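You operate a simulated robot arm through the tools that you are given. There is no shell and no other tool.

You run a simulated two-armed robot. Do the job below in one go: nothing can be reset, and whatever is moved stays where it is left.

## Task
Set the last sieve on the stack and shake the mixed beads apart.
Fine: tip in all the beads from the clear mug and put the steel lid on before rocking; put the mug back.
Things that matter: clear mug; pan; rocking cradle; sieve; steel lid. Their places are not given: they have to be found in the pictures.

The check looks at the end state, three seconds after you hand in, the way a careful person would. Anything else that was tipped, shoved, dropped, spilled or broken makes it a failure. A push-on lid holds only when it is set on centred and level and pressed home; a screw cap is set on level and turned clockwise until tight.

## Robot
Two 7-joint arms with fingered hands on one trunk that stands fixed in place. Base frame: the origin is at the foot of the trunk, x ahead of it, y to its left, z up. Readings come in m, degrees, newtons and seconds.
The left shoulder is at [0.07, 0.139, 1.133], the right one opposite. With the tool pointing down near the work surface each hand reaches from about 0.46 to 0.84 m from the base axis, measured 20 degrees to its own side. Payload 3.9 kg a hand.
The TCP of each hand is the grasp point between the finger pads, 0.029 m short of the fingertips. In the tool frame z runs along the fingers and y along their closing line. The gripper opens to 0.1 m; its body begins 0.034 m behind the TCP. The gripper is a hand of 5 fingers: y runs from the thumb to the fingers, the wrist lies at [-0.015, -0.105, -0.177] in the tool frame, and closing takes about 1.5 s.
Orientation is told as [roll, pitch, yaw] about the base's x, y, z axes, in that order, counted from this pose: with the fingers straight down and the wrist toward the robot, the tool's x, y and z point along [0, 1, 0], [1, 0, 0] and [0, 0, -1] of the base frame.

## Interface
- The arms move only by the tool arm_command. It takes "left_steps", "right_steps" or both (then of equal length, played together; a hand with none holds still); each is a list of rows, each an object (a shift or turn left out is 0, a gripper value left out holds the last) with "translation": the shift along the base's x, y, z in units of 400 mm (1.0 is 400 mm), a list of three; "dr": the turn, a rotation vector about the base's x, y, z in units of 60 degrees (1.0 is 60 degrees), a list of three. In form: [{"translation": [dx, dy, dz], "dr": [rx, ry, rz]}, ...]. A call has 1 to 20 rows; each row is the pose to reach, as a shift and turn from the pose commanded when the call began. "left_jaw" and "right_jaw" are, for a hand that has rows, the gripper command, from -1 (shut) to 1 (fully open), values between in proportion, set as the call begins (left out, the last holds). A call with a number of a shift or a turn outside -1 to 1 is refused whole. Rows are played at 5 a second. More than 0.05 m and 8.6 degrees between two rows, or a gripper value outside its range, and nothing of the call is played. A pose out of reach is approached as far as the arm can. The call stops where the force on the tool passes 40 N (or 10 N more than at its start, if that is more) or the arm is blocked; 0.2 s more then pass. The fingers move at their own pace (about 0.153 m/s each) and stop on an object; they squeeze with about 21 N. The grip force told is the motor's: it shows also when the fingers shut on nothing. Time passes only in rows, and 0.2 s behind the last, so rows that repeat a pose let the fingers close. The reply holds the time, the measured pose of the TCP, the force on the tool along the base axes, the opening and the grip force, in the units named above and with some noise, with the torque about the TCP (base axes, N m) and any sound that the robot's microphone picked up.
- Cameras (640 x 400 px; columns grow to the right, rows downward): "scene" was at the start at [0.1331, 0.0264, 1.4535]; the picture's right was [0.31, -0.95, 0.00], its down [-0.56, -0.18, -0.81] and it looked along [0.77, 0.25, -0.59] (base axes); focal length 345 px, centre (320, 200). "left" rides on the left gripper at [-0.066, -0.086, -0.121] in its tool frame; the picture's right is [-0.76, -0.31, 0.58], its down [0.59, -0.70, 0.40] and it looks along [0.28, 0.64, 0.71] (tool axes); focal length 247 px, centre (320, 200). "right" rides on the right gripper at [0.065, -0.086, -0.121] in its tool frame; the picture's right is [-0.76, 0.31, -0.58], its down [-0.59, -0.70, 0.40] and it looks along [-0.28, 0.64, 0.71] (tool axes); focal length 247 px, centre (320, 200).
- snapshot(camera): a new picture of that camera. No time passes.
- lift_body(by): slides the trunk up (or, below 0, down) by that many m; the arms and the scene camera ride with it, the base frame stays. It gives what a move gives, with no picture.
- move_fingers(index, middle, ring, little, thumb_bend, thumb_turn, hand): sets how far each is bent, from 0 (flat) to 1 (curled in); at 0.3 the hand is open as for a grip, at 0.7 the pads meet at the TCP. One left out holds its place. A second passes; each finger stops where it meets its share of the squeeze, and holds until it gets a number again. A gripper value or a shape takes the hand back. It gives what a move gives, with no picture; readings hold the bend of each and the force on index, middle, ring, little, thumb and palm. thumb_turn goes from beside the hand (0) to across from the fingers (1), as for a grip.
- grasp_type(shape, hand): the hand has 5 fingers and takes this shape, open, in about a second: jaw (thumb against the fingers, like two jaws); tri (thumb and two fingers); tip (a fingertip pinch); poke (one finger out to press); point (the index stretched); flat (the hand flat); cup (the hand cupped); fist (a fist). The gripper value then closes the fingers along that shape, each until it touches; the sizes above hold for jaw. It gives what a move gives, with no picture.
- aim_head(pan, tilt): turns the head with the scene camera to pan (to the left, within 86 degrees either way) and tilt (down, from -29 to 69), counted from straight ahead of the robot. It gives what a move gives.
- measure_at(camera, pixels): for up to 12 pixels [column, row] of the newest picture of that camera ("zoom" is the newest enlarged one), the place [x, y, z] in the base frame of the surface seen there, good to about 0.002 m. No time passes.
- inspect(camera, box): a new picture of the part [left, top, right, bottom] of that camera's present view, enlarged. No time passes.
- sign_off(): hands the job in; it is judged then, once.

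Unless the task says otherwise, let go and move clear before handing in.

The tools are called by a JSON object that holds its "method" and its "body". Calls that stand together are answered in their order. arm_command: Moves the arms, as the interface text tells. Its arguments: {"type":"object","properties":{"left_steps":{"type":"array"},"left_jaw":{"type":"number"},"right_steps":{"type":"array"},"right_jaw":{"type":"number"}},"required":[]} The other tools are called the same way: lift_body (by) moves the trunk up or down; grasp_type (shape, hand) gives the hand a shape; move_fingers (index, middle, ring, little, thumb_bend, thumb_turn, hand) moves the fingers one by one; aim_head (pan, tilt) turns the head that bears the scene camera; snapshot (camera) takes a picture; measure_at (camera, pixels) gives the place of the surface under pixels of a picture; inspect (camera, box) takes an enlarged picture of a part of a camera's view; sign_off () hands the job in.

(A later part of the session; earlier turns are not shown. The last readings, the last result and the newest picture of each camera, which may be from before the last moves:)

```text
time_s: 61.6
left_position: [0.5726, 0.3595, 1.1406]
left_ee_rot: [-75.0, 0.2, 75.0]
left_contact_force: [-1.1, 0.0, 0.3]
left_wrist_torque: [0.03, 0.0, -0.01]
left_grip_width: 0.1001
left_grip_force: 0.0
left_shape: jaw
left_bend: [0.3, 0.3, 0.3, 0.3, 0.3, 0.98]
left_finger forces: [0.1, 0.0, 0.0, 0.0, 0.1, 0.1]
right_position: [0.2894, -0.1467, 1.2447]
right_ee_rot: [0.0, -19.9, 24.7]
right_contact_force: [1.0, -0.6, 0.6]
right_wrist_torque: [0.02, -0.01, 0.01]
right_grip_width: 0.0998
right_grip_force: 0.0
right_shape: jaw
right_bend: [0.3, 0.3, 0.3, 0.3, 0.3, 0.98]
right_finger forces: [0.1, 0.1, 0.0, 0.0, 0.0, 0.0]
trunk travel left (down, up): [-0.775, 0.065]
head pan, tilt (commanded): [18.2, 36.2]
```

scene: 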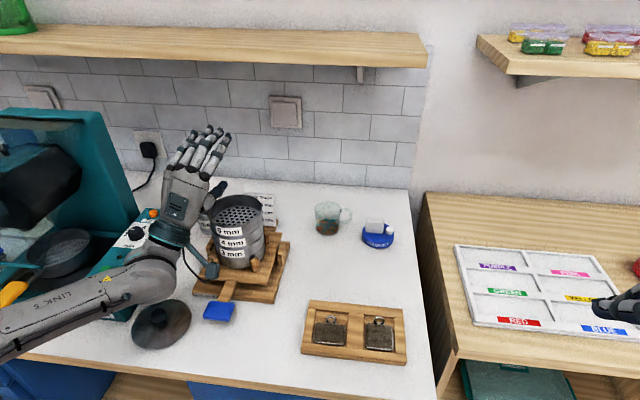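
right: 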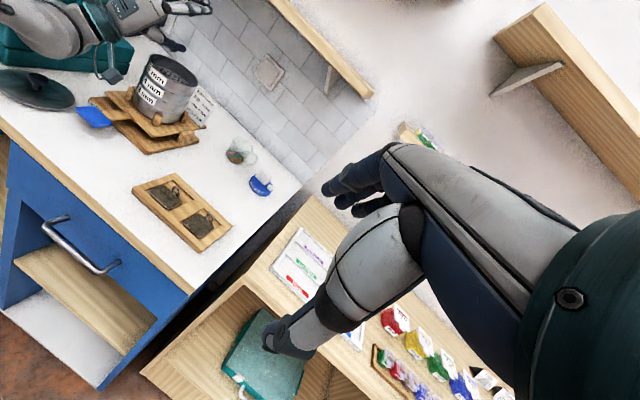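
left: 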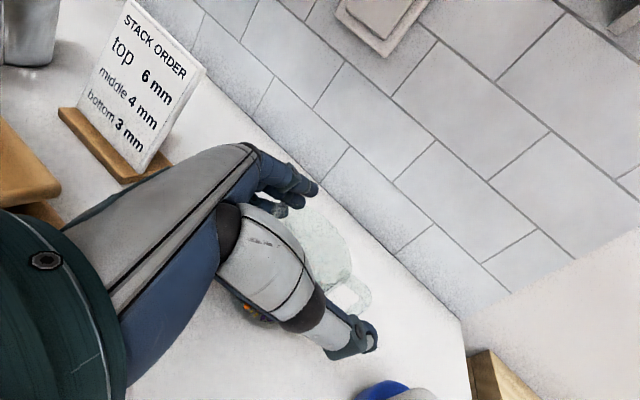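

Upright again. The mug is unobstructed now, so I check where it stands compared with its first position (rim left edge then at zoom (152,65), right (243,62)).

{"method": "inspect", "body": {"camera": "scene", "box": [300, 190, 420, 300]}}

{"method": "measure_at", "body": {"camera": "zoom", "pixels": [[152, 65], [155, 70], [243, 62], [246, 65], [195, 160], [197, 165], [240, 130], [165, 150], [225, 150], [285, 95], [270, 70], [195, 130]]}}

```text
3.64 times, centred on (360, 245) of scene
```

zoom: 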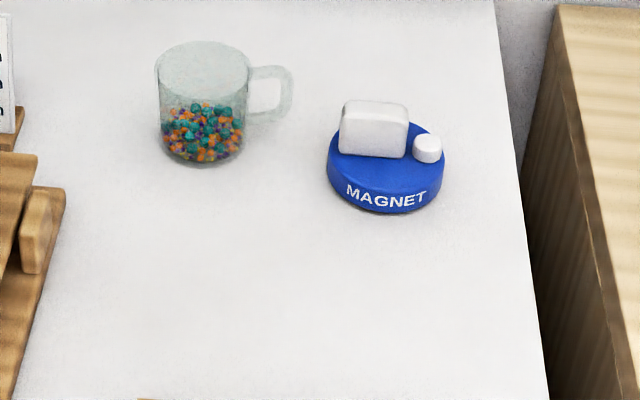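

```text
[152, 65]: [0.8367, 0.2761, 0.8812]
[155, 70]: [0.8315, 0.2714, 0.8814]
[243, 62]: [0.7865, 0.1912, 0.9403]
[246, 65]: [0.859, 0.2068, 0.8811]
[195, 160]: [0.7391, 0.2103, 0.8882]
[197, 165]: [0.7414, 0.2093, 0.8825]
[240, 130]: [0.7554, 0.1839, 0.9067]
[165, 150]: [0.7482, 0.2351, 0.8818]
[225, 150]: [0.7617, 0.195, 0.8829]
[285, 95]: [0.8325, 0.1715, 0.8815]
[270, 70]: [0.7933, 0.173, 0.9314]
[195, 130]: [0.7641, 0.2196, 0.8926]
```

The mug has shifted only about 4 mm to the right. I go back over it and descend to exactly the earlier grip pose.

{"method": "arm_command", "body": {"left_steps": [{"translation": [0.052, -0.039, 0], "dr": [0, 0, -0.024]}, {"translation": [0.105, -0.079, 0], "dr": [0, 0, -0.048]}, {"translation": [0.157, -0.118, 0], "dr": [0, 0, -0.072]}, {"translation": [0.21, -0.158, 0], "dr": [0, 0, -0.096]}, {"translation": [0.262, -0.197, 0], "dr": [0, 0, -0.12]}, {"translation": [0.314, -0.237, 0], "dr": [0, 0, -0.144]}, {"translation": [0.367, -0.276, 0], "dr": [0, 0, -0.168]}, {"translation": [0.419, -0.316, 0], "dr": [0, 0, -0.192]}, {"translation": [0.471, -0.355, 0], "dr": [0, 0, -0.217]}, {"translation": [0.471, -0.355, 0], "dr": [0, 0, -0.217]}]}}

{"method": "arm_command", "body": {"left_steps": [{"translation": [0, 0, -0.1]}, {"translation": [0, 0, -0.2]}, {"translation": [0, 0, -0.29]}, {"translation": [0, 0, -0.37]}, {"translation": [0, 0, -0.43]}, {"translation": [0, 0, -0.48]}, {"translation": [0, 0, -0.51]}, {"translation": [0, 0, -0.52]}, {"translation": [0, 0, -0.52]}, {"translation": [0, 0, -0.52]}]}}

{"method": "inspect", "body": {"camera": "left", "box": [200, 130, 460, 390]}}

{"method": "inspect", "body": {"camera": "scene", "box": [300, 170, 380, 250]}}

```text
time_s: 63.8
left_position: [0.7609, 0.219, 1.141]
left_ee_rot: [-75.0, 0.2, 62.1]
left_contact_force: [0.1, -0.9, -0.6]
left_wrist_torque: [0.0, -0.03, -0.03]
left_grip_width: 0.0999
left_grip_force: 0.0
left_shape: jaw
left_bend: [0.3, 0.3, 0.3, 0.3, 0.3, 0.98]
left_finger forces: [0.0, 0.1, 0.1, 0.0, 0.0, 0.0]
right_position: [0.2874, -0.1448, 1.2446]
right_ee_rot: [0.0, -19.9, 24.8]
right_contact_force: [0.1, 0.3, 0.1]
right_wrist_torque: [0.02, -0.02, 0.02]
right_grip_width: 0.0999
right_grip_force: 0.0
right_shape: jaw
right_bend: [0.3, 0.3, 0.3, 0.3, 0.3, 0.98]
right_finger forces: [0.0, 0.0, 0.1, 0.1, 0.0, 0.0]
trunk travel left (down, up): [-0.775, 0.065]
head pan, tilt (commanded): [18.2, 36.2]
```

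```text
time_s: 66.0
left_position: [0.7634, 0.2172, 0.9318]
left_ee_rot: [-75.0, 0.2, 61.9]
left_contact_force: [0.5, 0.3, -0.1]
left_wrist_torque: [0.0, -0.01, -0.02]
left_grip_width: 0.0998
left_grip_force: 0.1
left_shape: jaw
left_bend: [0.3, 0.3, 0.3, 0.3, 0.3, 0.98]
left_finger forces: [0.0, 0.0, 0.1, 0.0, 0.0, 0.0]
right_position: [0.2901, -0.1454, 1.2433]
right_ee_rot: [0.1, -19.9, 24.8]
right_contact_force: [-0.9, 0.2, -0.2]
right_wrist_torque: [-0.02, -0.01, -0.02]
right_grip_width: 0.0997
right_grip_force: 0.1
right_shape: jaw
right_bend: [0.3, 0.3, 0.3, 0.3, 0.3, 0.98]
right_finger forces: [0.0, 0.0, 0.0, 0.0, 0.1, 0.0]
trunk travel left (down, up): [-0.775, 0.065]
head pan, tilt (commanded): [18.2, 36.2]
```

```text
1.54 times, centred on (330, 260) of left
```

zoom: 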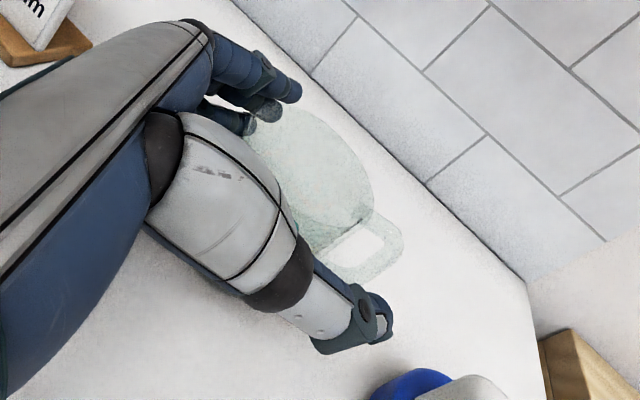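

```text
5.00 times, centred on (340, 210) of scene
```

zoom: 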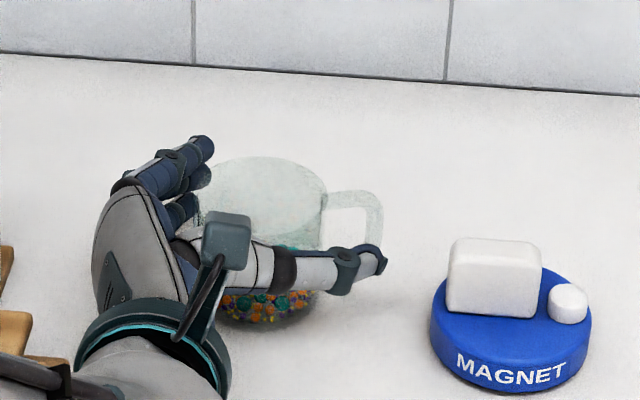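

Same view as at the first grip. I close the hand and lift the mug slowly.

{"method": "arm_command", "body": {"left_steps": [{"translation": [0, 0, 0]}, {"translation": [0, 0, 0]}, {"translation": [0, 0, 0]}, {"translation": [0, 0, 0]}, {"translation": [0, 0, 0]}, {"translation": [0, 0, 0]}, {"translation": [0, 0, 0]}, {"translation": [0, 0, 0]}], "left_jaw": -1}}

{"method": "arm_command", "body": {"left_steps": [{"translation": [0, 0, 0.006]}, {"translation": [0, 0, 0.02]}, {"translation": [0, 0, 0.05]}, {"translation": [0, 0, 0.09]}, {"translation": [0, 0, 0.14]}, {"translation": [0, 0, 0.2]}, {"translation": [0, 0, 0.26]}, {"translation": [0, 0, 0.32]}, {"translation": [0, 0, 0.38]}, {"translation": [0, 0, 0.44]}, {"translation": [0, 0, 0.48]}, {"translation": [0, 0, 0.5]}, {"translation": [0, 0, 0.5]}]}}

{"method": "inspect", "body": {"camera": "scene", "box": [270, 100, 390, 220]}}

{"method": "inspect", "body": {"camera": "right", "box": [160, 40, 300, 160]}}

```text
time_s: 67.8
left_position: [0.7612, 0.218, 0.9315]
left_ee_rot: [-75.0, 0.1, 62.1]
left_contact_force: [-0.2, 0.6, 0.9]
left_wrist_torque: [0.02, -0.01, 0.01]
left_grip_width: 0.0517
left_grip_force: 20.9
left_shape: jaw
left_bend: [0.4, 0.46, 0.74, 0.52, 0.3, 0.99]
left_finger forces: [13.5, 5.6, 2.4, 1.2, 21.7, 0.1]
right_position: [0.2897, -0.1457, 1.2436]
right_ee_rot: [0.0, -20.0, 24.8]
right_contact_force: [0.4, 0.7, 0.7]
right_wrist_torque: [0.0, -0.02, -0.02]
right_grip_width: 0.0998
right_grip_force: 0.1
right_shape: jaw
right_bend: [0.3, 0.3, 0.3, 0.3, 0.3, 0.98]
right_finger forces: [0.0, 0.1, 0.0, 0.0, 0.0, 0.0]
trunk travel left (down, up): [-0.775, 0.065]
head pan, tilt (commanded): [18.2, 36.2]
```

```text
time_s: 70.6
left_position: [0.7612, 0.2177, 1.1337]
left_ee_rot: [-74.9, 0.0, 61.9]
left_contact_force: [0.7, -0.3, -0.1]
left_wrist_torque: [-0.01, -0.01, -0.01]
left_grip_width: 0.0517
left_grip_force: 20.9
left_shape: jaw
left_bend: [0.4, 0.46, 0.74, 0.52, 0.3, 0.99]
left_finger forces: [13.4, 5.4, 2.4, 1.3, 21.7, 0.0]
right_position: [0.2888, -0.1461, 1.2437]
right_ee_rot: [0.0, -19.9, 24.8]
right_contact_force: [0.4, -0.2, 0.9]
right_wrist_torque: [-0.02, 0.0, -0.01]
right_grip_width: 0.0997
right_grip_force: 0.1
right_shape: jaw
right_bend: [0.3, 0.3, 0.3, 0.3, 0.3, 0.98]
right_finger forces: [0.1, 0.1, 0.1, 0.0, 0.0, 0.0]
trunk travel left (down, up): [-0.775, 0.065]
head pan, tilt (commanded): [18.2, 36.2]
```

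```text
3.33 times, centred on (330, 160) of scene
```

zoom: 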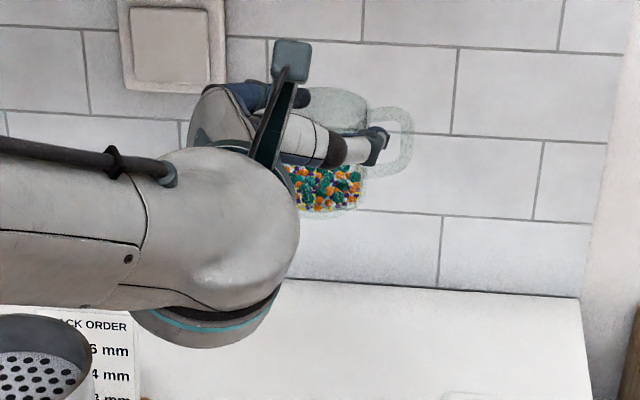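

```text
3.33 times, centred on (230, 100) of right
```

zoom: 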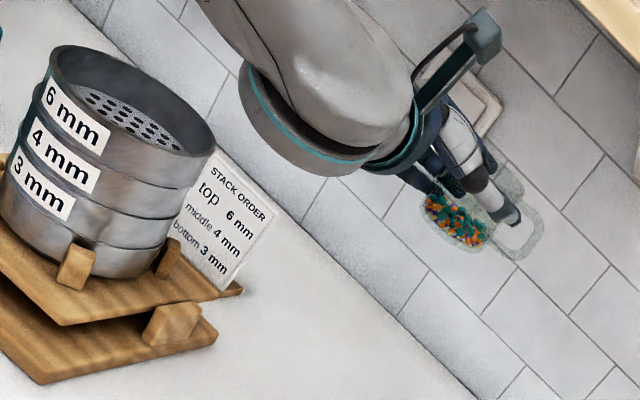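

The mug is held upright with the beads inside (zoom (325,190)). I carry it gently to the pouring spot over the stack.

{"method": "arm_command", "body": {"left_steps": [{"translation": [-0.02, 0.015, 0.01], "dr": [0, 0, 0.01]}, {"translation": [-0.055, 0.042, 0.02], "dr": [0, 0, 0.025]}, {"translation": [-0.095, 0.072, 0.02], "dr": [0, 0, 0.045]}, {"translation": [-0.135, 0.102, 0.02], "dr": [0, 0, 0.065]}, {"translation": [-0.175, 0.132, 0.02], "dr": [0, 0, 0.085]}, {"translation": [-0.215, 0.162, 0.02], "dr": [0, 0, 0.105]}, {"translation": [-0.255, 0.192, 0.02], "dr": [0, 0, 0.125]}, {"translation": [-0.295, 0.222, 0.02], "dr": [0, 0, 0.145]}, {"translation": [-0.335, 0.252, 0.02], "dr": [0, 0, 0.16]}, {"translation": [-0.375, 0.282, 0.02], "dr": [0, 0, 0.18]}, {"translation": [-0.415, 0.312, 0.02], "dr": [0, 0, 0.195]}, {"translation": [-0.445, 0.335, 0.02], "dr": [0, 0, 0.207]}, {"translation": [-0.462, 0.349, 0.02], "dr": [0, 0, 0.215]}, {"translation": [-0.471, 0.355, 0.02], "dr": [0, 0, 0.217]}, {"translation": [-0.471, 0.355, 0.02], "dr": [0, 0, 0.217]}]}}

{"method": "inspect", "body": {"camera": "scene", "box": [160, 130, 300, 270]}}

{"method": "inspect", "body": {"camera": "right", "box": [90, 0, 250, 130]}}

{"method": "snapshot", "body": {"camera": "left"}}

```text
time_s: 73.8
left_position: [0.5726, 0.3593, 1.1418]
left_ee_rot: [-75.0, 0.1, 75.1]
left_contact_force: [-0.1, 0.4, -0.3]
left_wrist_torque: [0.0, 0.03, 0.01]
left_grip_width: 0.0515
left_grip_force: 21.0
left_shape: jaw
left_bend: [0.4, 0.46, 0.74, 0.53, 0.3, 0.99]
left_finger forces: [13.3, 5.4, 2.4, 1.3, 21.6, 0.0]
right_position: [0.2902, -0.1468, 1.2445]
right_ee_rot: [0.0, -19.9, 24.7]
right_contact_force: [-1.0, -0.2, -0.5]
right_wrist_torque: [0.02, 0.02, 0.0]
right_grip_width: 0.0998
right_grip_force: 0.0
right_shape: jaw
right_bend: [0.3, 0.3, 0.3, 0.3, 0.3, 0.98]
right_finger forces: [0.1, 0.0, 0.0, 0.0, 0.0, 0.0]
trunk travel left (down, up): [-0.775, 0.065]
head pan, tilt (commanded): [18.2, 36.2]
```

```text
2.86 times, centred on (230, 200) of scene
```

zoom: 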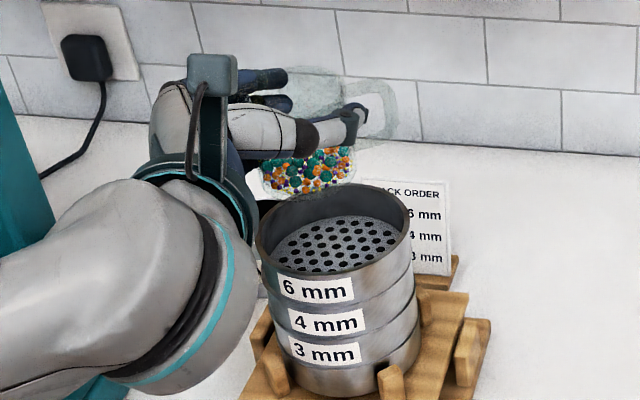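

```text
3.08 times, centred on (170, 65) of right
```

zoom: 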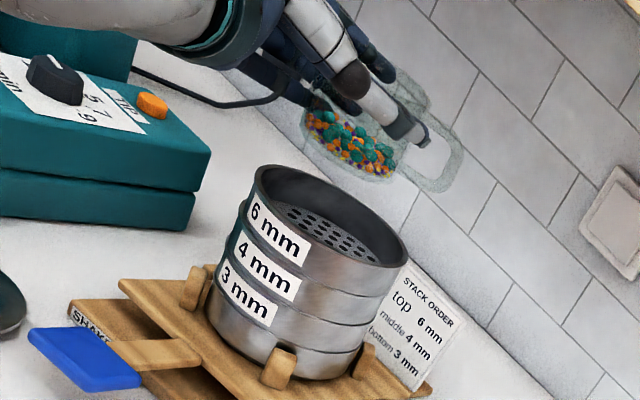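

```text
taken
```

left: 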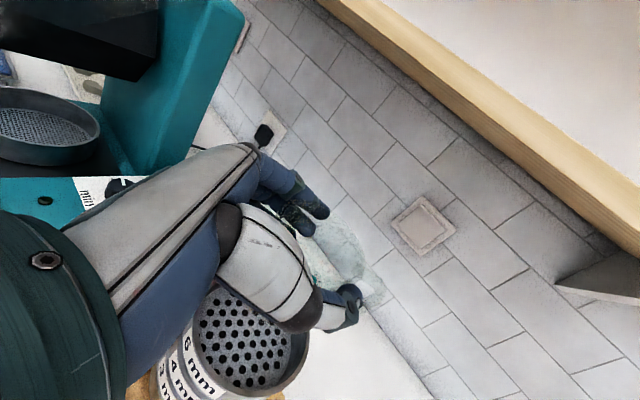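

I measure the held mug's position over the sieve using the visible beads and glass before tipping.

{"method": "inspect", "body": {"camera": "scene", "box": [200, 130, 300, 230]}}

{"method": "measure_at", "body": {"camera": "zoom", "pixels": [[230, 175], [245, 195], [275, 205], [305, 205], [335, 195], [350, 180], [355, 165], [290, 180], [320, 60], [345, 50], [375, 60], [225, 165]]}}

{"method": "inspect", "body": {"camera": "right", "box": [150, 10, 220, 70]}}

{"method": "measure_at", "body": {"camera": "zoom", "pixels": [[235, 200], [260, 240], [300, 265], [340, 285], [385, 290], [330, 240], [250, 210], [375, 260], [300, 230], [395, 275]]}}

```text
4.00 times, centred on (250, 180) of scene
```

zoom: 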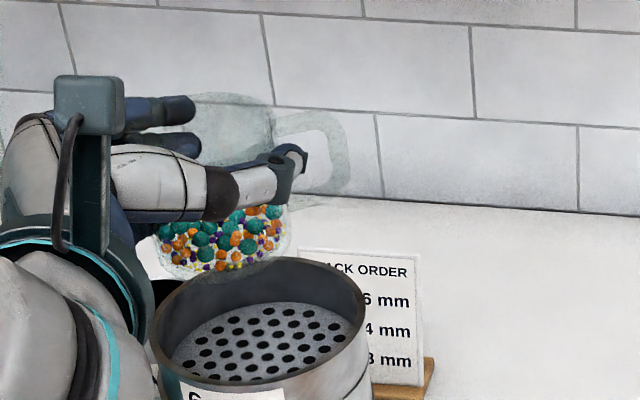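

```text
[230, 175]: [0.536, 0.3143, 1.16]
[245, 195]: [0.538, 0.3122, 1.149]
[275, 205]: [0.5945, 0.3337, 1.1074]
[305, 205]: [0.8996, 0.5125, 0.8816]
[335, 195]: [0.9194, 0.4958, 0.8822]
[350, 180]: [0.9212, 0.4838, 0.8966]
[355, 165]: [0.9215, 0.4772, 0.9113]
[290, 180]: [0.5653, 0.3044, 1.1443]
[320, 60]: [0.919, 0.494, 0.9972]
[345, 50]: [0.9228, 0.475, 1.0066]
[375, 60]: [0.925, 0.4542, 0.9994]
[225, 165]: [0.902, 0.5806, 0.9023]
```

```text
6.67 times, centred on (185, 40) of right
```

zoom: 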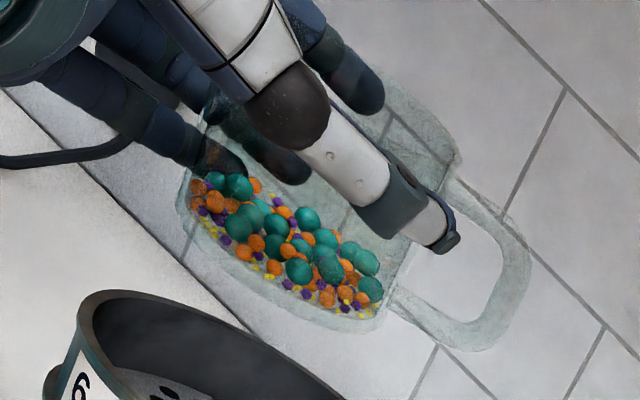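

```text
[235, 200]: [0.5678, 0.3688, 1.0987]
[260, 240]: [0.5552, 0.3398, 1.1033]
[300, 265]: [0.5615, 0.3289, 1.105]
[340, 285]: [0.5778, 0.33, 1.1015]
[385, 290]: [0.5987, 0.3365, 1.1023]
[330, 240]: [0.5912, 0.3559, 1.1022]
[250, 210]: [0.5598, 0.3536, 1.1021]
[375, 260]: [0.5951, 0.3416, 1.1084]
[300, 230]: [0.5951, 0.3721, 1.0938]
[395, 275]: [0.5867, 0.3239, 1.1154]
```

The mug's centre is at about (0.582, 0.355) with the lip planned to sit over the sieve's middle at 75–90° tilt. I begin: roll to 54° while lowering 33 mm, slowly, then look.

{"method": "arm_command", "body": {"left_steps": [{"dr": [0.097, -0.026, 0]}, {"translation": [0, 0, -0.01], "dr": [0.193, -0.052, 0]}, {"translation": [0, 0, -0.02], "dr": [0.29, -0.078, 0]}, {"translation": [0, 0, -0.03], "dr": [0.386, -0.104, 0]}, {"translation": [0, 0, -0.04], "dr": [0.483, -0.13, 0]}, {"translation": [0, 0, -0.052], "dr": [0.58, -0.155, 0]}, {"translation": [0, 0, -0.065], "dr": [0.676, -0.181, 0]}, {"translation": [0, 0, -0.075], "dr": [0.773, -0.207, 0]}, {"translation": [0, 0, -0.083], "dr": [0.869, -0.233, 0]}, {"translation": [0, 0, -0.083], "dr": [0.869, -0.233, 0]}]}}

{"method": "inspect", "body": {"camera": "scene", "box": [180, 140, 290, 240]}}

{"method": "inspect", "body": {"camera": "right", "box": [110, 10, 220, 110]}}

```text
time_s: 76.0
left_position: [0.5736, 0.3594, 1.1082]
left_ee_rot: [-75.0, -53.8, 74.9]
left_contact_force: [0.8, 0.3, -0.9]
left_wrist_torque: [0.03, 0.01, -0.03]
left_grip_width: 0.0512
left_grip_force: 21.1
left_shape: jaw
left_bend: [0.4, 0.46, 0.74, 0.53, 0.3, 0.99]
left_finger forces: [13.1, 5.3, 2.5, 1.4, 21.5, 0.0]
right_position: [0.2892, -0.1463, 1.2438]
right_ee_rot: [0.0, -19.9, 24.7]
right_contact_force: [0.3, 0.1, -0.1]
right_wrist_torque: [0.0, -0.01, 0.01]
right_grip_width: 0.1
right_grip_force: 0.0
right_shape: jaw
right_bend: [0.3, 0.3, 0.3, 0.3, 0.3, 0.98]
right_finger forces: [0.0, 0.0, 0.0, 0.1, 0.0, 0.0]
trunk travel left (down, up): [-0.775, 0.065]
head pan, tilt (commanded): [18.2, 36.2]
```

```text
4.00 times, centred on (235, 190) of scene
```

zoom: 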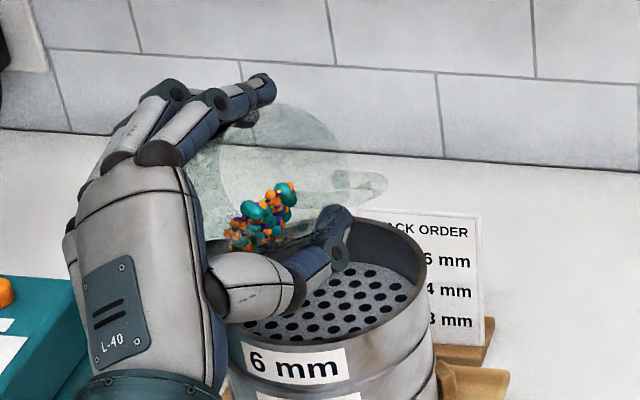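

```text
4.00 times, centred on (165, 60) of right
```

zoom: 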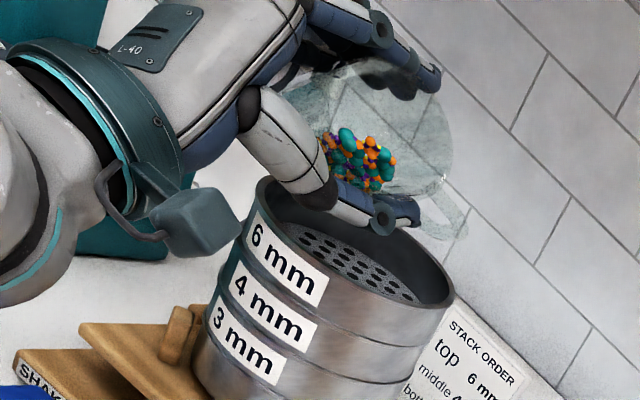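

At 54° the beads still lie in the mug, at (262,215) of the scene zoom. I measure beads and sieve here to verify that the lip is over the middle before tipping further.

{"method": "measure_at", "body": {"camera": "zoom", "pixels": [[345, 145], [370, 160], [350, 185], [380, 180], [375, 205], [390, 160], [405, 200], [300, 195], [340, 200]]}}

{"method": "inspect", "body": {"camera": "scene", "box": [180, 140, 290, 240]}}

{"method": "measure_at", "body": {"camera": "zoom", "pixels": [[250, 210], [285, 190], [240, 240], [270, 235], [285, 215], [330, 255], [310, 270], [340, 225], [255, 270], [320, 330], [425, 260], [230, 300]]}}

```text
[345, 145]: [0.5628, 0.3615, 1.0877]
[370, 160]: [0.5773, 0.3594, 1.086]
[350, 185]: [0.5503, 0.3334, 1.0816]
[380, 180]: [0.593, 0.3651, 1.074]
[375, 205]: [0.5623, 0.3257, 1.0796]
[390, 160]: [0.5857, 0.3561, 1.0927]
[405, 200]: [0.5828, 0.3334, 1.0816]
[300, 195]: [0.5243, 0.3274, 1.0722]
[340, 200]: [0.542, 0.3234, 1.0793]
```

```text
4.00 times, centred on (235, 190) of scene
```

zoom: 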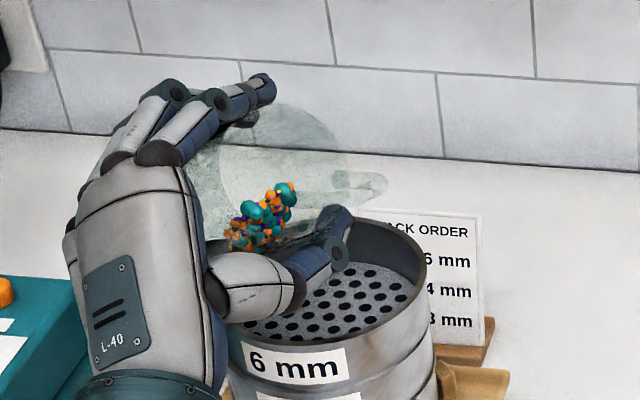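

```text
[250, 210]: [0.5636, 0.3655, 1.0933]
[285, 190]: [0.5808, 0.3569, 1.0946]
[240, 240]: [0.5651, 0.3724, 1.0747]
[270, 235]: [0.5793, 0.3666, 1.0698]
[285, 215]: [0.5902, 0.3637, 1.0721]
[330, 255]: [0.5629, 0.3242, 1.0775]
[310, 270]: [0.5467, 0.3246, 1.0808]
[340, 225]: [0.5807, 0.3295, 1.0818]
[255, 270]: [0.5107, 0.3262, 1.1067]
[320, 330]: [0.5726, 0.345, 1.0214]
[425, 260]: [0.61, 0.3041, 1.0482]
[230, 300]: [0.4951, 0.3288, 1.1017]
```

Beads sit around (0.575, 0.365, 1.08) and the computed lip is at about (0.577, 0.331), well inside the sieve. I tip on slowly to 78° and look.

{"method": "arm_command", "body": {"left_steps": [{"dr": [0.048, -0.013, 0]}, {"dr": [0.097, -0.026, 0]}, {"dr": [0.145, -0.039, 0]}, {"dr": [0.193, -0.052, 0]}, {"dr": [0.242, -0.065, 0]}, {"dr": [0.29, -0.078, 0]}, {"dr": [0.338, -0.091, 0]}, {"dr": [0.386, -0.104, 0]}, {"dr": [0.386, -0.104, 0]}]}}

{"method": "inspect", "body": {"camera": "scene", "box": [180, 140, 290, 240]}}

{"method": "inspect", "body": {"camera": "right", "box": [110, 10, 220, 110]}}

```text
time_s: 78.0
left_position: [0.573, 0.3602, 1.1077]
left_ee_rot: [-75.3, -78.0, 75.3]
left_contact_force: [-0.3, 0.1, -1.6]
left_wrist_torque: [-0.04, 0.01, -0.02]
left_grip_width: 0.0513
left_grip_force: 21.2
left_shape: jaw
left_bend: [0.4, 0.47, 0.75, 0.53, 0.3, 0.99]
left_finger forces: [13.0, 5.1, 2.5, 1.2, 21.6, 0.0]
right_position: [0.2889, -0.1455, 1.244]
right_ee_rot: [0.0, -19.9, 24.7]
right_contact_force: [-1.0, 0.2, -0.1]
right_wrist_torque: [-0.02, -0.03, 0.01]
right_grip_width: 0.1
right_grip_force: 0.1
right_shape: jaw
right_bend: [0.3, 0.3, 0.3, 0.3, 0.3, 0.98]
right_finger forces: [0.0, 0.0, 0.0, 0.0, 0.0, 0.0]
trunk travel left (down, up): [-0.775, 0.065]
head pan, tilt (commanded): [18.2, 36.2]
```

```text
4.00 times, centred on (235, 190) of scene
```

zoom: 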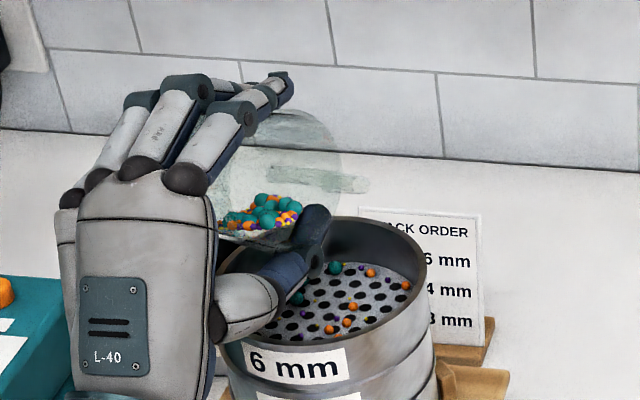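

```text
4.00 times, centred on (165, 60) of right
```

zoom: 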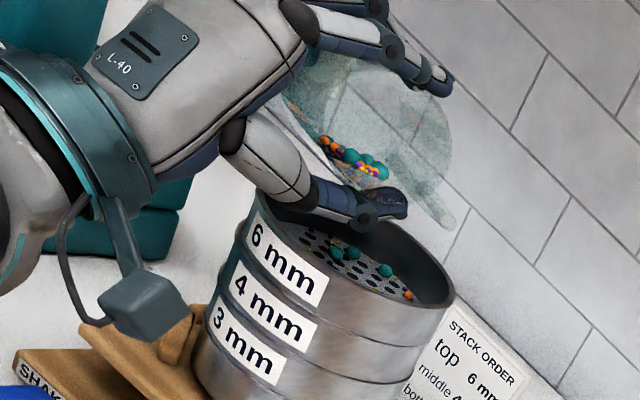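

The first beads are landing inside the sieve. I keep tipping slowly to 96°.

{"method": "arm_command", "body": {"left_steps": [{"dr": [0.032, -0.009, 0]}, {"dr": [0.064, -0.017, 0]}, {"dr": [0.097, -0.026, 0]}, {"dr": [0.129, -0.035, 0]}, {"dr": [0.161, -0.043, 0]}, {"dr": [0.193, -0.052, 0]}, {"dr": [0.225, -0.06, 0]}, {"dr": [0.258, -0.069, 0]}, {"dr": [0.29, -0.078, 0]}, {"dr": [0.29, -0.078, 0]}]}}

{"method": "inspect", "body": {"camera": "scene", "box": [180, 140, 290, 240]}}

{"method": "inspect", "body": {"camera": "right", "box": [110, 10, 220, 110]}}

```text
time_s: 80.2
left_position: [0.573, 0.3595, 1.1075]
left_ee_rot: [105.7, -84.1, -105.7]
left_contact_force: [0.2, 0.1, -0.3]
left_wrist_torque: [-0.03, 0.01, 0.02]
left_grip_width: 0.0515
left_grip_force: 21.0
left_shape: jaw
left_bend: [0.4, 0.47, 0.75, 0.53, 0.3, 0.99]
left_finger forces: [13.3, 5.1, 2.5, 1.2, 21.7, 0.0]
right_position: [0.2894, -0.1472, 1.2431]
right_ee_rot: [-0.1, -20.0, 24.6]
right_contact_force: [-0.2, 0.0, -0.2]
right_wrist_torque: [0.01, 0.0, 0.01]
right_grip_width: 0.0996
right_grip_force: 0.0
right_shape: jaw
right_bend: [0.3, 0.3, 0.3, 0.3, 0.3, 0.98]
right_finger forces: [0.1, 0.0, 0.0, 0.0, 0.1, 0.0]
trunk travel left (down, up): [-0.775, 0.065]
head pan, tilt (commanded): [18.2, 36.2]
```

```text
4.00 times, centred on (235, 190) of scene
```

zoom: 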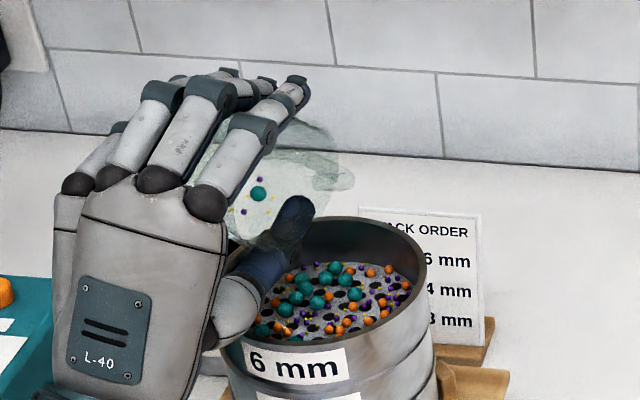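

```text
4.00 times, centred on (165, 60) of right
```

zoom: 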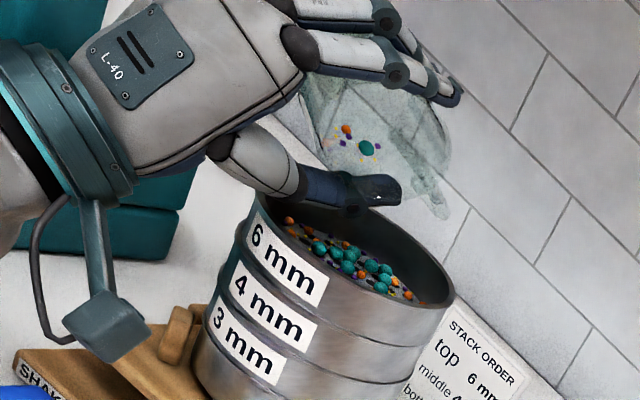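

Nearly all beads are in the sieve; a few are still in the mug at (258,192). I continue to 126°.

{"method": "arm_command", "body": {"left_steps": [{"dr": [0.06, -0.016, 0]}, {"dr": [0.121, -0.032, 0]}, {"dr": [0.181, -0.049, 0]}, {"dr": [0.242, -0.065, 0]}, {"dr": [0.302, -0.081, 0]}, {"dr": [0.362, -0.097, 0]}, {"dr": [0.423, -0.113, 0]}, {"dr": [0.483, -0.13, 0]}, {"dr": [0.483, -0.13, 0]}]}}

{"method": "inspect", "body": {"camera": "scene", "box": [180, 140, 290, 240]}}

{"method": "inspect", "body": {"camera": "right", "box": [110, 10, 220, 110]}}

```text
time_s: 82.2
left_position: [0.5744, 0.3602, 1.1067]
left_ee_rot: [105.1, -54.1, -105.3]
left_contact_force: [-0.2, 0.1, -0.6]
left_wrist_torque: [0.0, 0.02, -0.01]
left_grip_width: 0.0514
left_grip_force: 20.7
left_shape: jaw
left_bend: [0.4, 0.47, 0.75, 0.53, 0.3, 0.99]
left_finger forces: [13.3, 5.2, 2.6, 1.3, 21.5, 0.1]
right_position: [0.2891, -0.1455, 1.2445]
right_ee_rot: [-0.1, -20.0, 24.7]
right_contact_force: [0.3, 0.2, 0.6]
right_wrist_torque: [-0.02, -0.02, 0.0]
right_grip_width: 0.0998
right_grip_force: 0.0
right_shape: jaw
right_bend: [0.3, 0.3, 0.3, 0.3, 0.3, 0.98]
right_finger forces: [0.0, 0.0, 0.0, 0.0, 0.0, 0.2]
trunk travel left (down, up): [-0.775, 0.065]
head pan, tilt (commanded): [18.2, 36.2]
```

```text
4.00 times, centred on (235, 190) of scene
```

zoom: 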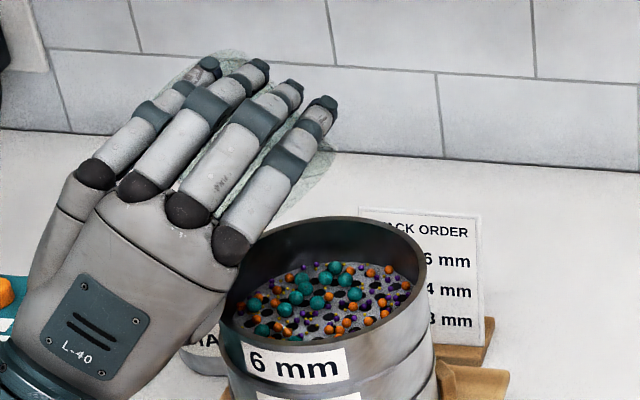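

```text
4.00 times, centred on (165, 60) of right
```

zoom: 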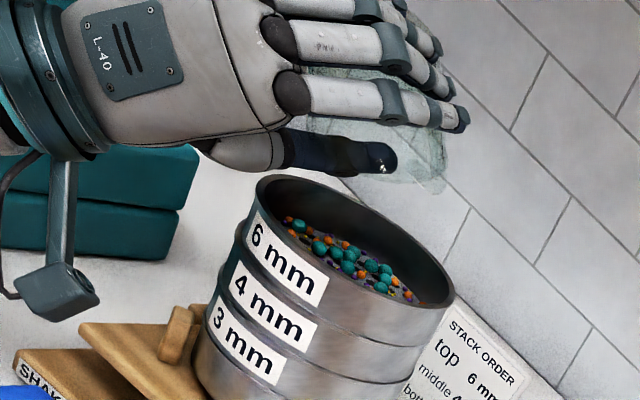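

The beads lie in the sieve; the mug's inside is hidden by the hand. I tip to 140°, give a couple of small wiggles, and look.

{"method": "arm_command", "body": {"left_steps": [{"dr": [0.08, -0.022, 0]}, {"dr": [0.161, -0.043, 0]}, {"dr": [0.225, -0.06, 0]}, {"dr": [0.129, -0.035, 0]}, {"dr": [0.225, -0.06, 0]}, {"dr": [0.129, -0.035, 0]}, {"dr": [0.225, -0.06, 0]}, {"dr": [0.129, -0.035, 0]}, {"dr": [0.225, -0.06, 0]}, {"dr": [0.225, -0.06, 0]}, {"dr": [0.225, -0.06, 0]}]}}

{"method": "inspect", "body": {"camera": "right", "box": [110, 10, 220, 110]}}

{"method": "inspect", "body": {"camera": "scene", "box": [160, 140, 310, 300]}}

```text
time_s: 84.6
left_position: [0.5737, 0.3596, 1.1072]
left_ee_rot: [105.1, -40.1, -105.1]
left_contact_force: [0.1, 0.0, -0.4]
left_wrist_torque: [0.0, 0.04, -0.04]
left_grip_width: 0.0511
left_grip_force: 21.0
left_shape: jaw
left_bend: [0.4, 0.47, 0.75, 0.53, 0.3, 0.99]
left_finger forces: [13.3, 5.2, 2.5, 1.3, 21.4, 0.0]
right_position: [0.2892, -0.1459, 1.2433]
right_ee_rot: [-0.1, -19.9, 24.7]
right_contact_force: [-0.5, -0.3, 0.0]
right_wrist_torque: [-0.03, 0.0, -0.03]
right_grip_width: 0.0996
right_grip_force: 0.1
right_shape: jaw
right_bend: [0.3, 0.3, 0.3, 0.3, 0.3, 0.98]
right_finger forces: [0.0, 0.0, 0.1, 0.0, 0.1, 0.0]
trunk travel left (down, up): [-0.775, 0.065]
head pan, tilt (commanded): [18.2, 36.2]
```

```text
4.00 times, centred on (165, 60) of right
```

zoom: 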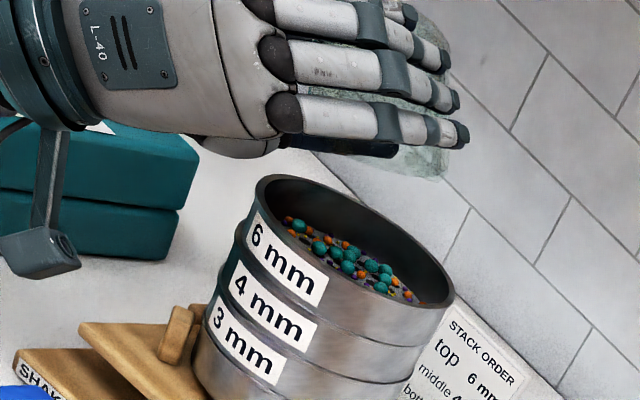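

```text
2.50 times, centred on (235, 220) of scene
```

zoom: 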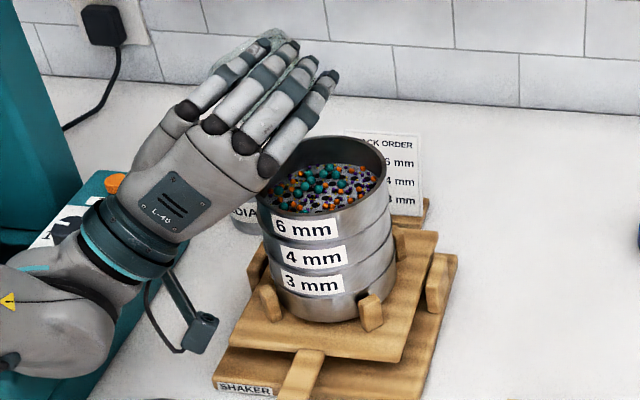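

No beads show on the table. I roll the mug back upright, raising it again by 33 mm.

{"method": "arm_command", "body": {"left_steps": [{"translation": [0, 0, 0.01], "dr": [-0.121, 0.032, 0]}, {"translation": [0, 0, 0.02], "dr": [-0.242, 0.065, 0]}, {"translation": [0, 0, 0.035], "dr": [-0.362, 0.097, 0]}, {"translation": [0, 0, 0.05], "dr": [-0.483, 0.13, 0]}, {"translation": [0, 0, 0.065], "dr": [-0.604, 0.162, 0]}, {"translation": [0, 0, 0.083], "dr": [-0.725, 0.194, 0]}, {"translation": [0, 0, 0.083], "dr": [-0.845, 0.227, 0]}, {"translation": [0, 0, 0.083], "dr": [-0.966, 0.259, 0]}]}}

{"method": "inspect", "body": {"camera": "scene", "box": [180, 120, 290, 240]}}

{"method": "inspect", "body": {"camera": "right", "box": [110, 0, 220, 110]}}

```text
time_s: 86.4
left_position: [0.5725, 0.3602, 1.1418]
left_ee_rot: [-75.5, -79.8, 75.5]
left_contact_force: [-0.3, -0.2, -0.2]
left_wrist_torque: [0.0, 0.03, 0.03]
left_grip_width: 0.0514
left_grip_force: 20.8
left_shape: jaw
left_bend: [0.4, 0.47, 0.75, 0.53, 0.3, 0.99]
left_finger forces: [13.1, 5.1, 2.5, 1.3, 21.3, 0.1]
right_position: [0.2895, -0.1465, 1.244]
right_ee_rot: [0.0, -20.0, 24.8]
right_contact_force: [0.2, -0.4, -0.3]
right_wrist_torque: [-0.01, 0.02, 0.01]
right_grip_width: 0.0998
right_grip_force: 0.0
right_shape: jaw
right_bend: [0.3, 0.3, 0.3, 0.3, 0.3, 0.98]
right_finger forces: [0.1, 0.0, 0.0, 0.2, 0.0, 0.0]
trunk travel left (down, up): [-0.775, 0.065]
head pan, tilt (commanded): [18.2, 36.2]
```

```text
3.33 times, centred on (235, 180) of scene
```

zoom: 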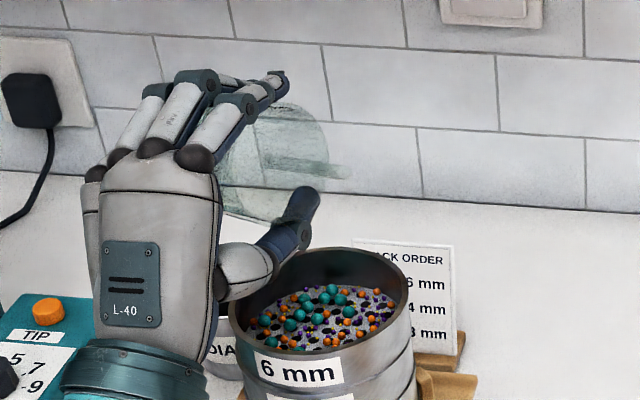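

```text
3.64 times, centred on (165, 55) of right
```

zoom: 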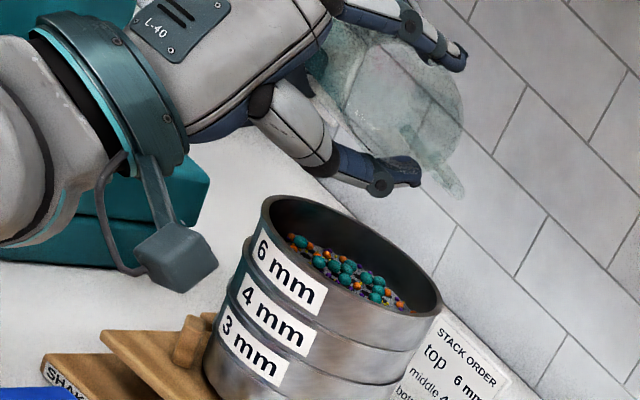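

The clear mug looks empty. I roll the rest back upright.

{"method": "arm_command", "body": {"left_steps": [{"dr": [-0.121, 0.032, 0]}, {"dr": [-0.242, 0.065, 0]}, {"dr": [-0.362, 0.097, 0]}, {"dr": [-0.483, 0.13, 0]}, {"dr": [-0.604, 0.162, 0]}, {"dr": [-0.725, 0.194, 0]}, {"dr": [-0.845, 0.227, 0]}, {"dr": [-0.966, 0.259, 0]}]}}

{"method": "arm_command", "body": {"left_steps": [{"dr": [-0.121, 0.032, 0]}, {"dr": [-0.242, 0.065, 0]}, {"dr": [-0.322, 0.086, 0]}, {"dr": [-0.322, 0.086, 0]}]}}

{"method": "inspect", "body": {"camera": "scene", "box": [180, 120, 290, 240]}}

{"method": "inspect", "body": {"camera": "right", "box": [110, 0, 220, 110]}}

```text
time_s: 88.2
left_position: [0.5718, 0.357, 1.1408]
left_ee_rot: [-75.0, -19.9, 75.1]
left_contact_force: [-0.4, -1.3, -0.2]
left_wrist_torque: [0.01, 0.01, 0.0]
left_grip_width: 0.051
left_grip_force: 21.3
left_shape: jaw
left_bend: [0.4, 0.47, 0.75, 0.53, 0.31, 0.99]
left_finger forces: [13.3, 5.1, 2.5, 1.4, 21.1, 0.0]
right_position: [0.2888, -0.1487, 1.2428]
right_ee_rot: [0.2, -20.1, 24.6]
right_contact_force: [-0.5, -0.3, 0.2]
right_wrist_torque: [0.04, -0.02, 0.05]
right_grip_width: 0.0997
right_grip_force: 0.0
right_shape: jaw
right_bend: [0.3, 0.3, 0.3, 0.3, 0.3, 0.98]
right_finger forces: [0.0, 0.0, 0.1, 0.1, 0.1, 0.0]
trunk travel left (down, up): [-0.775, 0.065]
head pan, tilt (commanded): [18.2, 36.2]
```

```text
time_s: 89.2
left_position: [0.5732, 0.3588, 1.14]
left_ee_rot: [-75.1, 0.2, 75.1]
left_contact_force: [0.5, 0.1, -0.1]
left_wrist_torque: [0.0, 0.01, 0.02]
left_grip_width: 0.0513
left_grip_force: 21.0
left_shape: jaw
left_bend: [0.4, 0.47, 0.75, 0.53, 0.31, 0.99]
left_finger forces: [13.2, 5.1, 2.5, 1.4, 21.2, 0.0]
right_position: [0.2894, -0.1467, 1.2438]
right_ee_rot: [-0.1, -19.9, 24.6]
right_contact_force: [-0.1, 0.6, 1.2]
right_wrist_torque: [0.01, 0.02, 0.01]
right_grip_width: 0.0998
right_grip_force: 0.1
right_shape: jaw
right_bend: [0.3, 0.3, 0.3, 0.3, 0.3, 0.98]
right_finger forces: [0.0, 0.0, 0.1, 0.0, 0.1, 0.0]
trunk travel left (down, up): [-0.775, 0.065]
head pan, tilt (commanded): [18.2, 36.2]
```

```text
3.33 times, centred on (235, 180) of scene
```

zoom: 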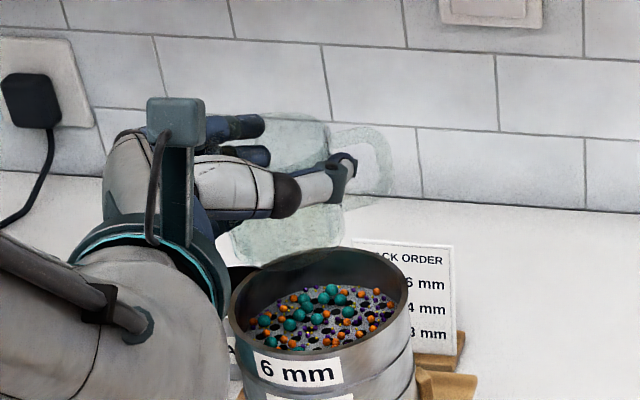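

```text
3.64 times, centred on (165, 55) of right
```

zoom: 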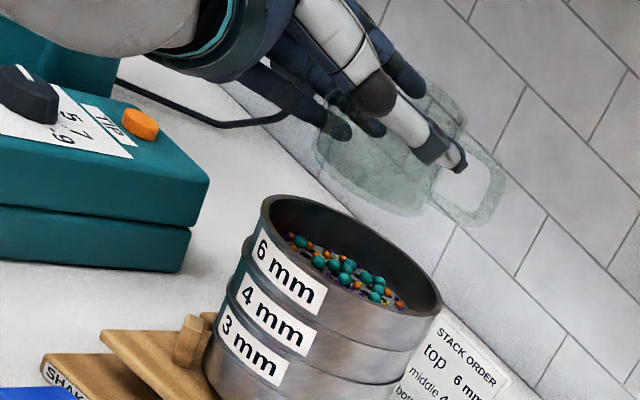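

The mug is empty and upright. I carry it back to its place (allowing for the 4 mm slide at the first grip).

{"method": "arm_command", "body": {"left_steps": [{"translation": [0.05, -0.037, 0], "dr": [0, 0, -0.024]}, {"translation": [0.1, -0.075, 0], "dr": [0, 0, -0.048]}, {"translation": [0.15, -0.113, 0], "dr": [0, 0, -0.072]}, {"translation": [0.2, -0.15, 0], "dr": [0, 0, -0.096]}, {"translation": [0.25, -0.187, 0], "dr": [0, 0, -0.12]}, {"translation": [0.3, -0.225, 0], "dr": [0, 0, -0.144]}, {"translation": [0.35, -0.262, 0], "dr": [0, 0, -0.168]}, {"translation": [0.4, -0.3, 0], "dr": [0, 0, -0.192]}, {"translation": [0.44, -0.327, -0.01], "dr": [0, 0, -0.21]}, {"translation": [0.468, -0.347, -0.02], "dr": [0, 0, -0.217]}, {"translation": [0.468, -0.347, -0.02], "dr": [0, 0, -0.217]}]}}

{"method": "arm_command", "body": {"left_steps": [{"translation": [0, 0, -0.08]}, {"translation": [0, 0, -0.17]}, {"translation": [0, 0, -0.26]}, {"translation": [0, 0, -0.34]}, {"translation": [0, 0, -0.4]}, {"translation": [0, 0, -0.44]}, {"translation": [0, 0, -0.465]}, {"translation": [0, 0, -0.48]}, {"translation": [0, 0, -0.49]}, {"translation": [0, 0, -0.49]}]}}

{"method": "inspect", "body": {"camera": "scene", "box": [300, 170, 380, 250]}}

{"method": "inspect", "body": {"camera": "right", "box": [190, 100, 270, 180]}}

```text
time_s: 91.6
left_position: [0.7596, 0.2206, 1.132]
left_ee_rot: [-75.1, 0.2, 62.0]
left_contact_force: [-1.1, -0.2, -0.7]
left_wrist_torque: [0.01, 0.02, 0.0]
left_grip_width: 0.0511
left_grip_force: 21.2
left_shape: jaw
left_bend: [0.4, 0.47, 0.75, 0.53, 0.31, 0.99]
left_finger forces: [13.3, 5.1, 2.4, 1.4, 21.0, 0.1]
right_position: [0.2885, -0.1459, 1.2447]
right_ee_rot: [0.0, -19.9, 24.7]
right_contact_force: [0.8, 0.2, -1.1]
right_wrist_torque: [0.0, -0.01, -0.03]
right_grip_width: 0.0999
right_grip_force: 0.0
right_shape: jaw
right_bend: [0.3, 0.3, 0.3, 0.3, 0.3, 0.98]
right_finger forces: [0.0, 0.0, 0.0, 0.0, 0.0, 0.1]
trunk travel left (down, up): [-0.775, 0.065]
head pan, tilt (commanded): [18.2, 36.2]
```

```text
time_s: 93.8
left_position: [0.7592, 0.2195, 0.9374]
left_ee_rot: [-75.0, 0.1, 62.0]
left_contact_force: [-0.4, -0.1, -0.8]
left_wrist_torque: [-0.05, -0.02, 0.02]
left_grip_width: 0.0511
left_grip_force: 20.5
left_shape: jaw
left_bend: [0.4, 0.47, 0.75, 0.53, 0.31, 0.99]
left_finger forces: [13.1, 5.1, 2.5, 1.4, 21.0, 0.1]
right_position: [0.2894, -0.1453, 1.2427]
right_ee_rot: [0.0, -19.9, 24.7]
right_contact_force: [0.2, 0.0, -0.4]
right_wrist_torque: [-0.01, 0.02, -0.02]
right_grip_width: 0.0999
right_grip_force: 0.0
right_shape: jaw
right_bend: [0.3, 0.3, 0.3, 0.3, 0.3, 0.98]
right_finger forces: [0.0, 0.1, 0.0, 0.0, 0.1, 0.0]
trunk travel left (down, up): [-0.775, 0.065]
head pan, tilt (commanded): [18.2, 36.2]
```

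```text
5.00 times, centred on (340, 210) of scene
```

zoom: 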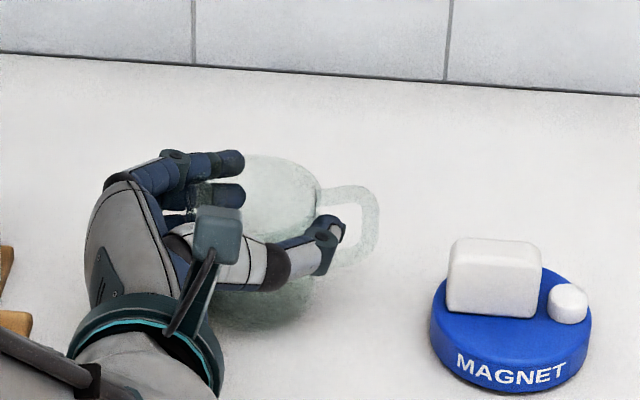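

```text
5.00 times, centred on (230, 140) of right
```

zoom: 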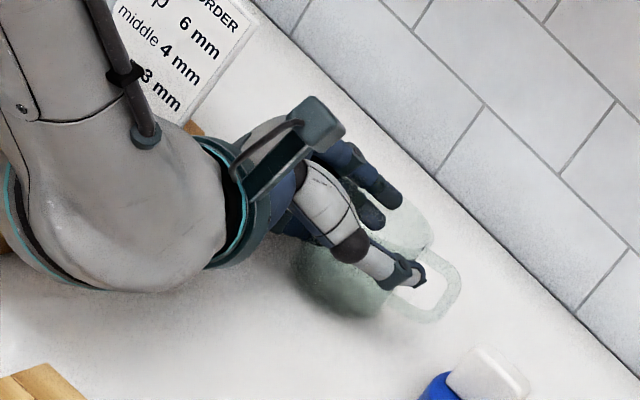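

The mug is about 4 mm above the table. I lower until a slight contact force appears.

{"method": "arm_command", "body": {"left_steps": [{"translation": [0, 0, -0.003]}, {"translation": [0, 0, -0.006]}, {"translation": [0, 0, -0.009]}, {"translation": [0, 0, -0.011]}, {"translation": [0, 0, -0.011]}]}}

```text
time_s: 95.0
left_position: [0.7601, 0.2208, 0.9334]
left_ee_rot: [-75.1, 0.2, 62.1]
left_contact_force: [0.7, -0.2, 0.1]
left_wrist_torque: [0.04, 0.0, -0.02]
left_grip_width: 0.0512
left_grip_force: 21.3
left_shape: jaw
left_bend: [0.4, 0.47, 0.75, 0.53, 0.31, 0.99]
left_finger forces: [13.0, 5.2, 2.6, 1.4, 21.0, 0.1]
right_position: [0.2899, -0.1457, 1.2434]
right_ee_rot: [0.0, -19.9, 24.6]
right_contact_force: [-0.1, -0.9, 0.6]
right_wrist_torque: [0.03, 0.01, 0.01]
right_grip_width: 0.1001
right_grip_force: 0.1
right_shape: jaw
right_bend: [0.3, 0.3, 0.3, 0.3, 0.3, 0.98]
right_finger forces: [0.0, 0.1, 0.0, 0.0, 0.0, 0.0]
trunk travel left (down, up): [-0.775, 0.065]
head pan, tilt (commanded): [18.2, 36.2]
```

{"method": "arm_command", "body": {"left_steps": [{"translation": [0, 0, -0.002]}, {"translation": [0, 0, -0.005]}, {"translation": [0, 0, -0.005]}]}}

```text
time_s: 95.8
left_position: [0.7612, 0.2214, 0.9321]
left_ee_rot: [-75.2, 0.1, 62.1]
left_contact_force: [0.3, 0.3, 4.9]
left_wrist_torque: [0.13, -0.02, 0.0]
left_grip_width: 0.0512
left_grip_force: 21.3
left_shape: jaw
left_bend: [0.4, 0.47, 0.75, 0.53, 0.31, 0.99]
left_finger forces: [12.7, 5.1, 2.5, 1.8, 21.2, 0.1]
right_position: [0.2869, -0.1476, 1.244]
right_ee_rot: [0.0, -20.0, 24.7]
right_contact_force: [0.2, -0.2, 0.3]
right_wrist_torque: [0.05, -0.02, -0.02]
right_grip_width: 0.0998
right_grip_force: 0.1
right_shape: jaw
right_bend: [0.3, 0.3, 0.3, 0.3, 0.3, 0.98]
right_finger forces: [0.0, 0.1, 0.0, 0.0, 0.1, 0.1]
trunk travel left (down, up): [-0.775, 0.065]
head pan, tilt (commanded): [18.2, 36.2]
```

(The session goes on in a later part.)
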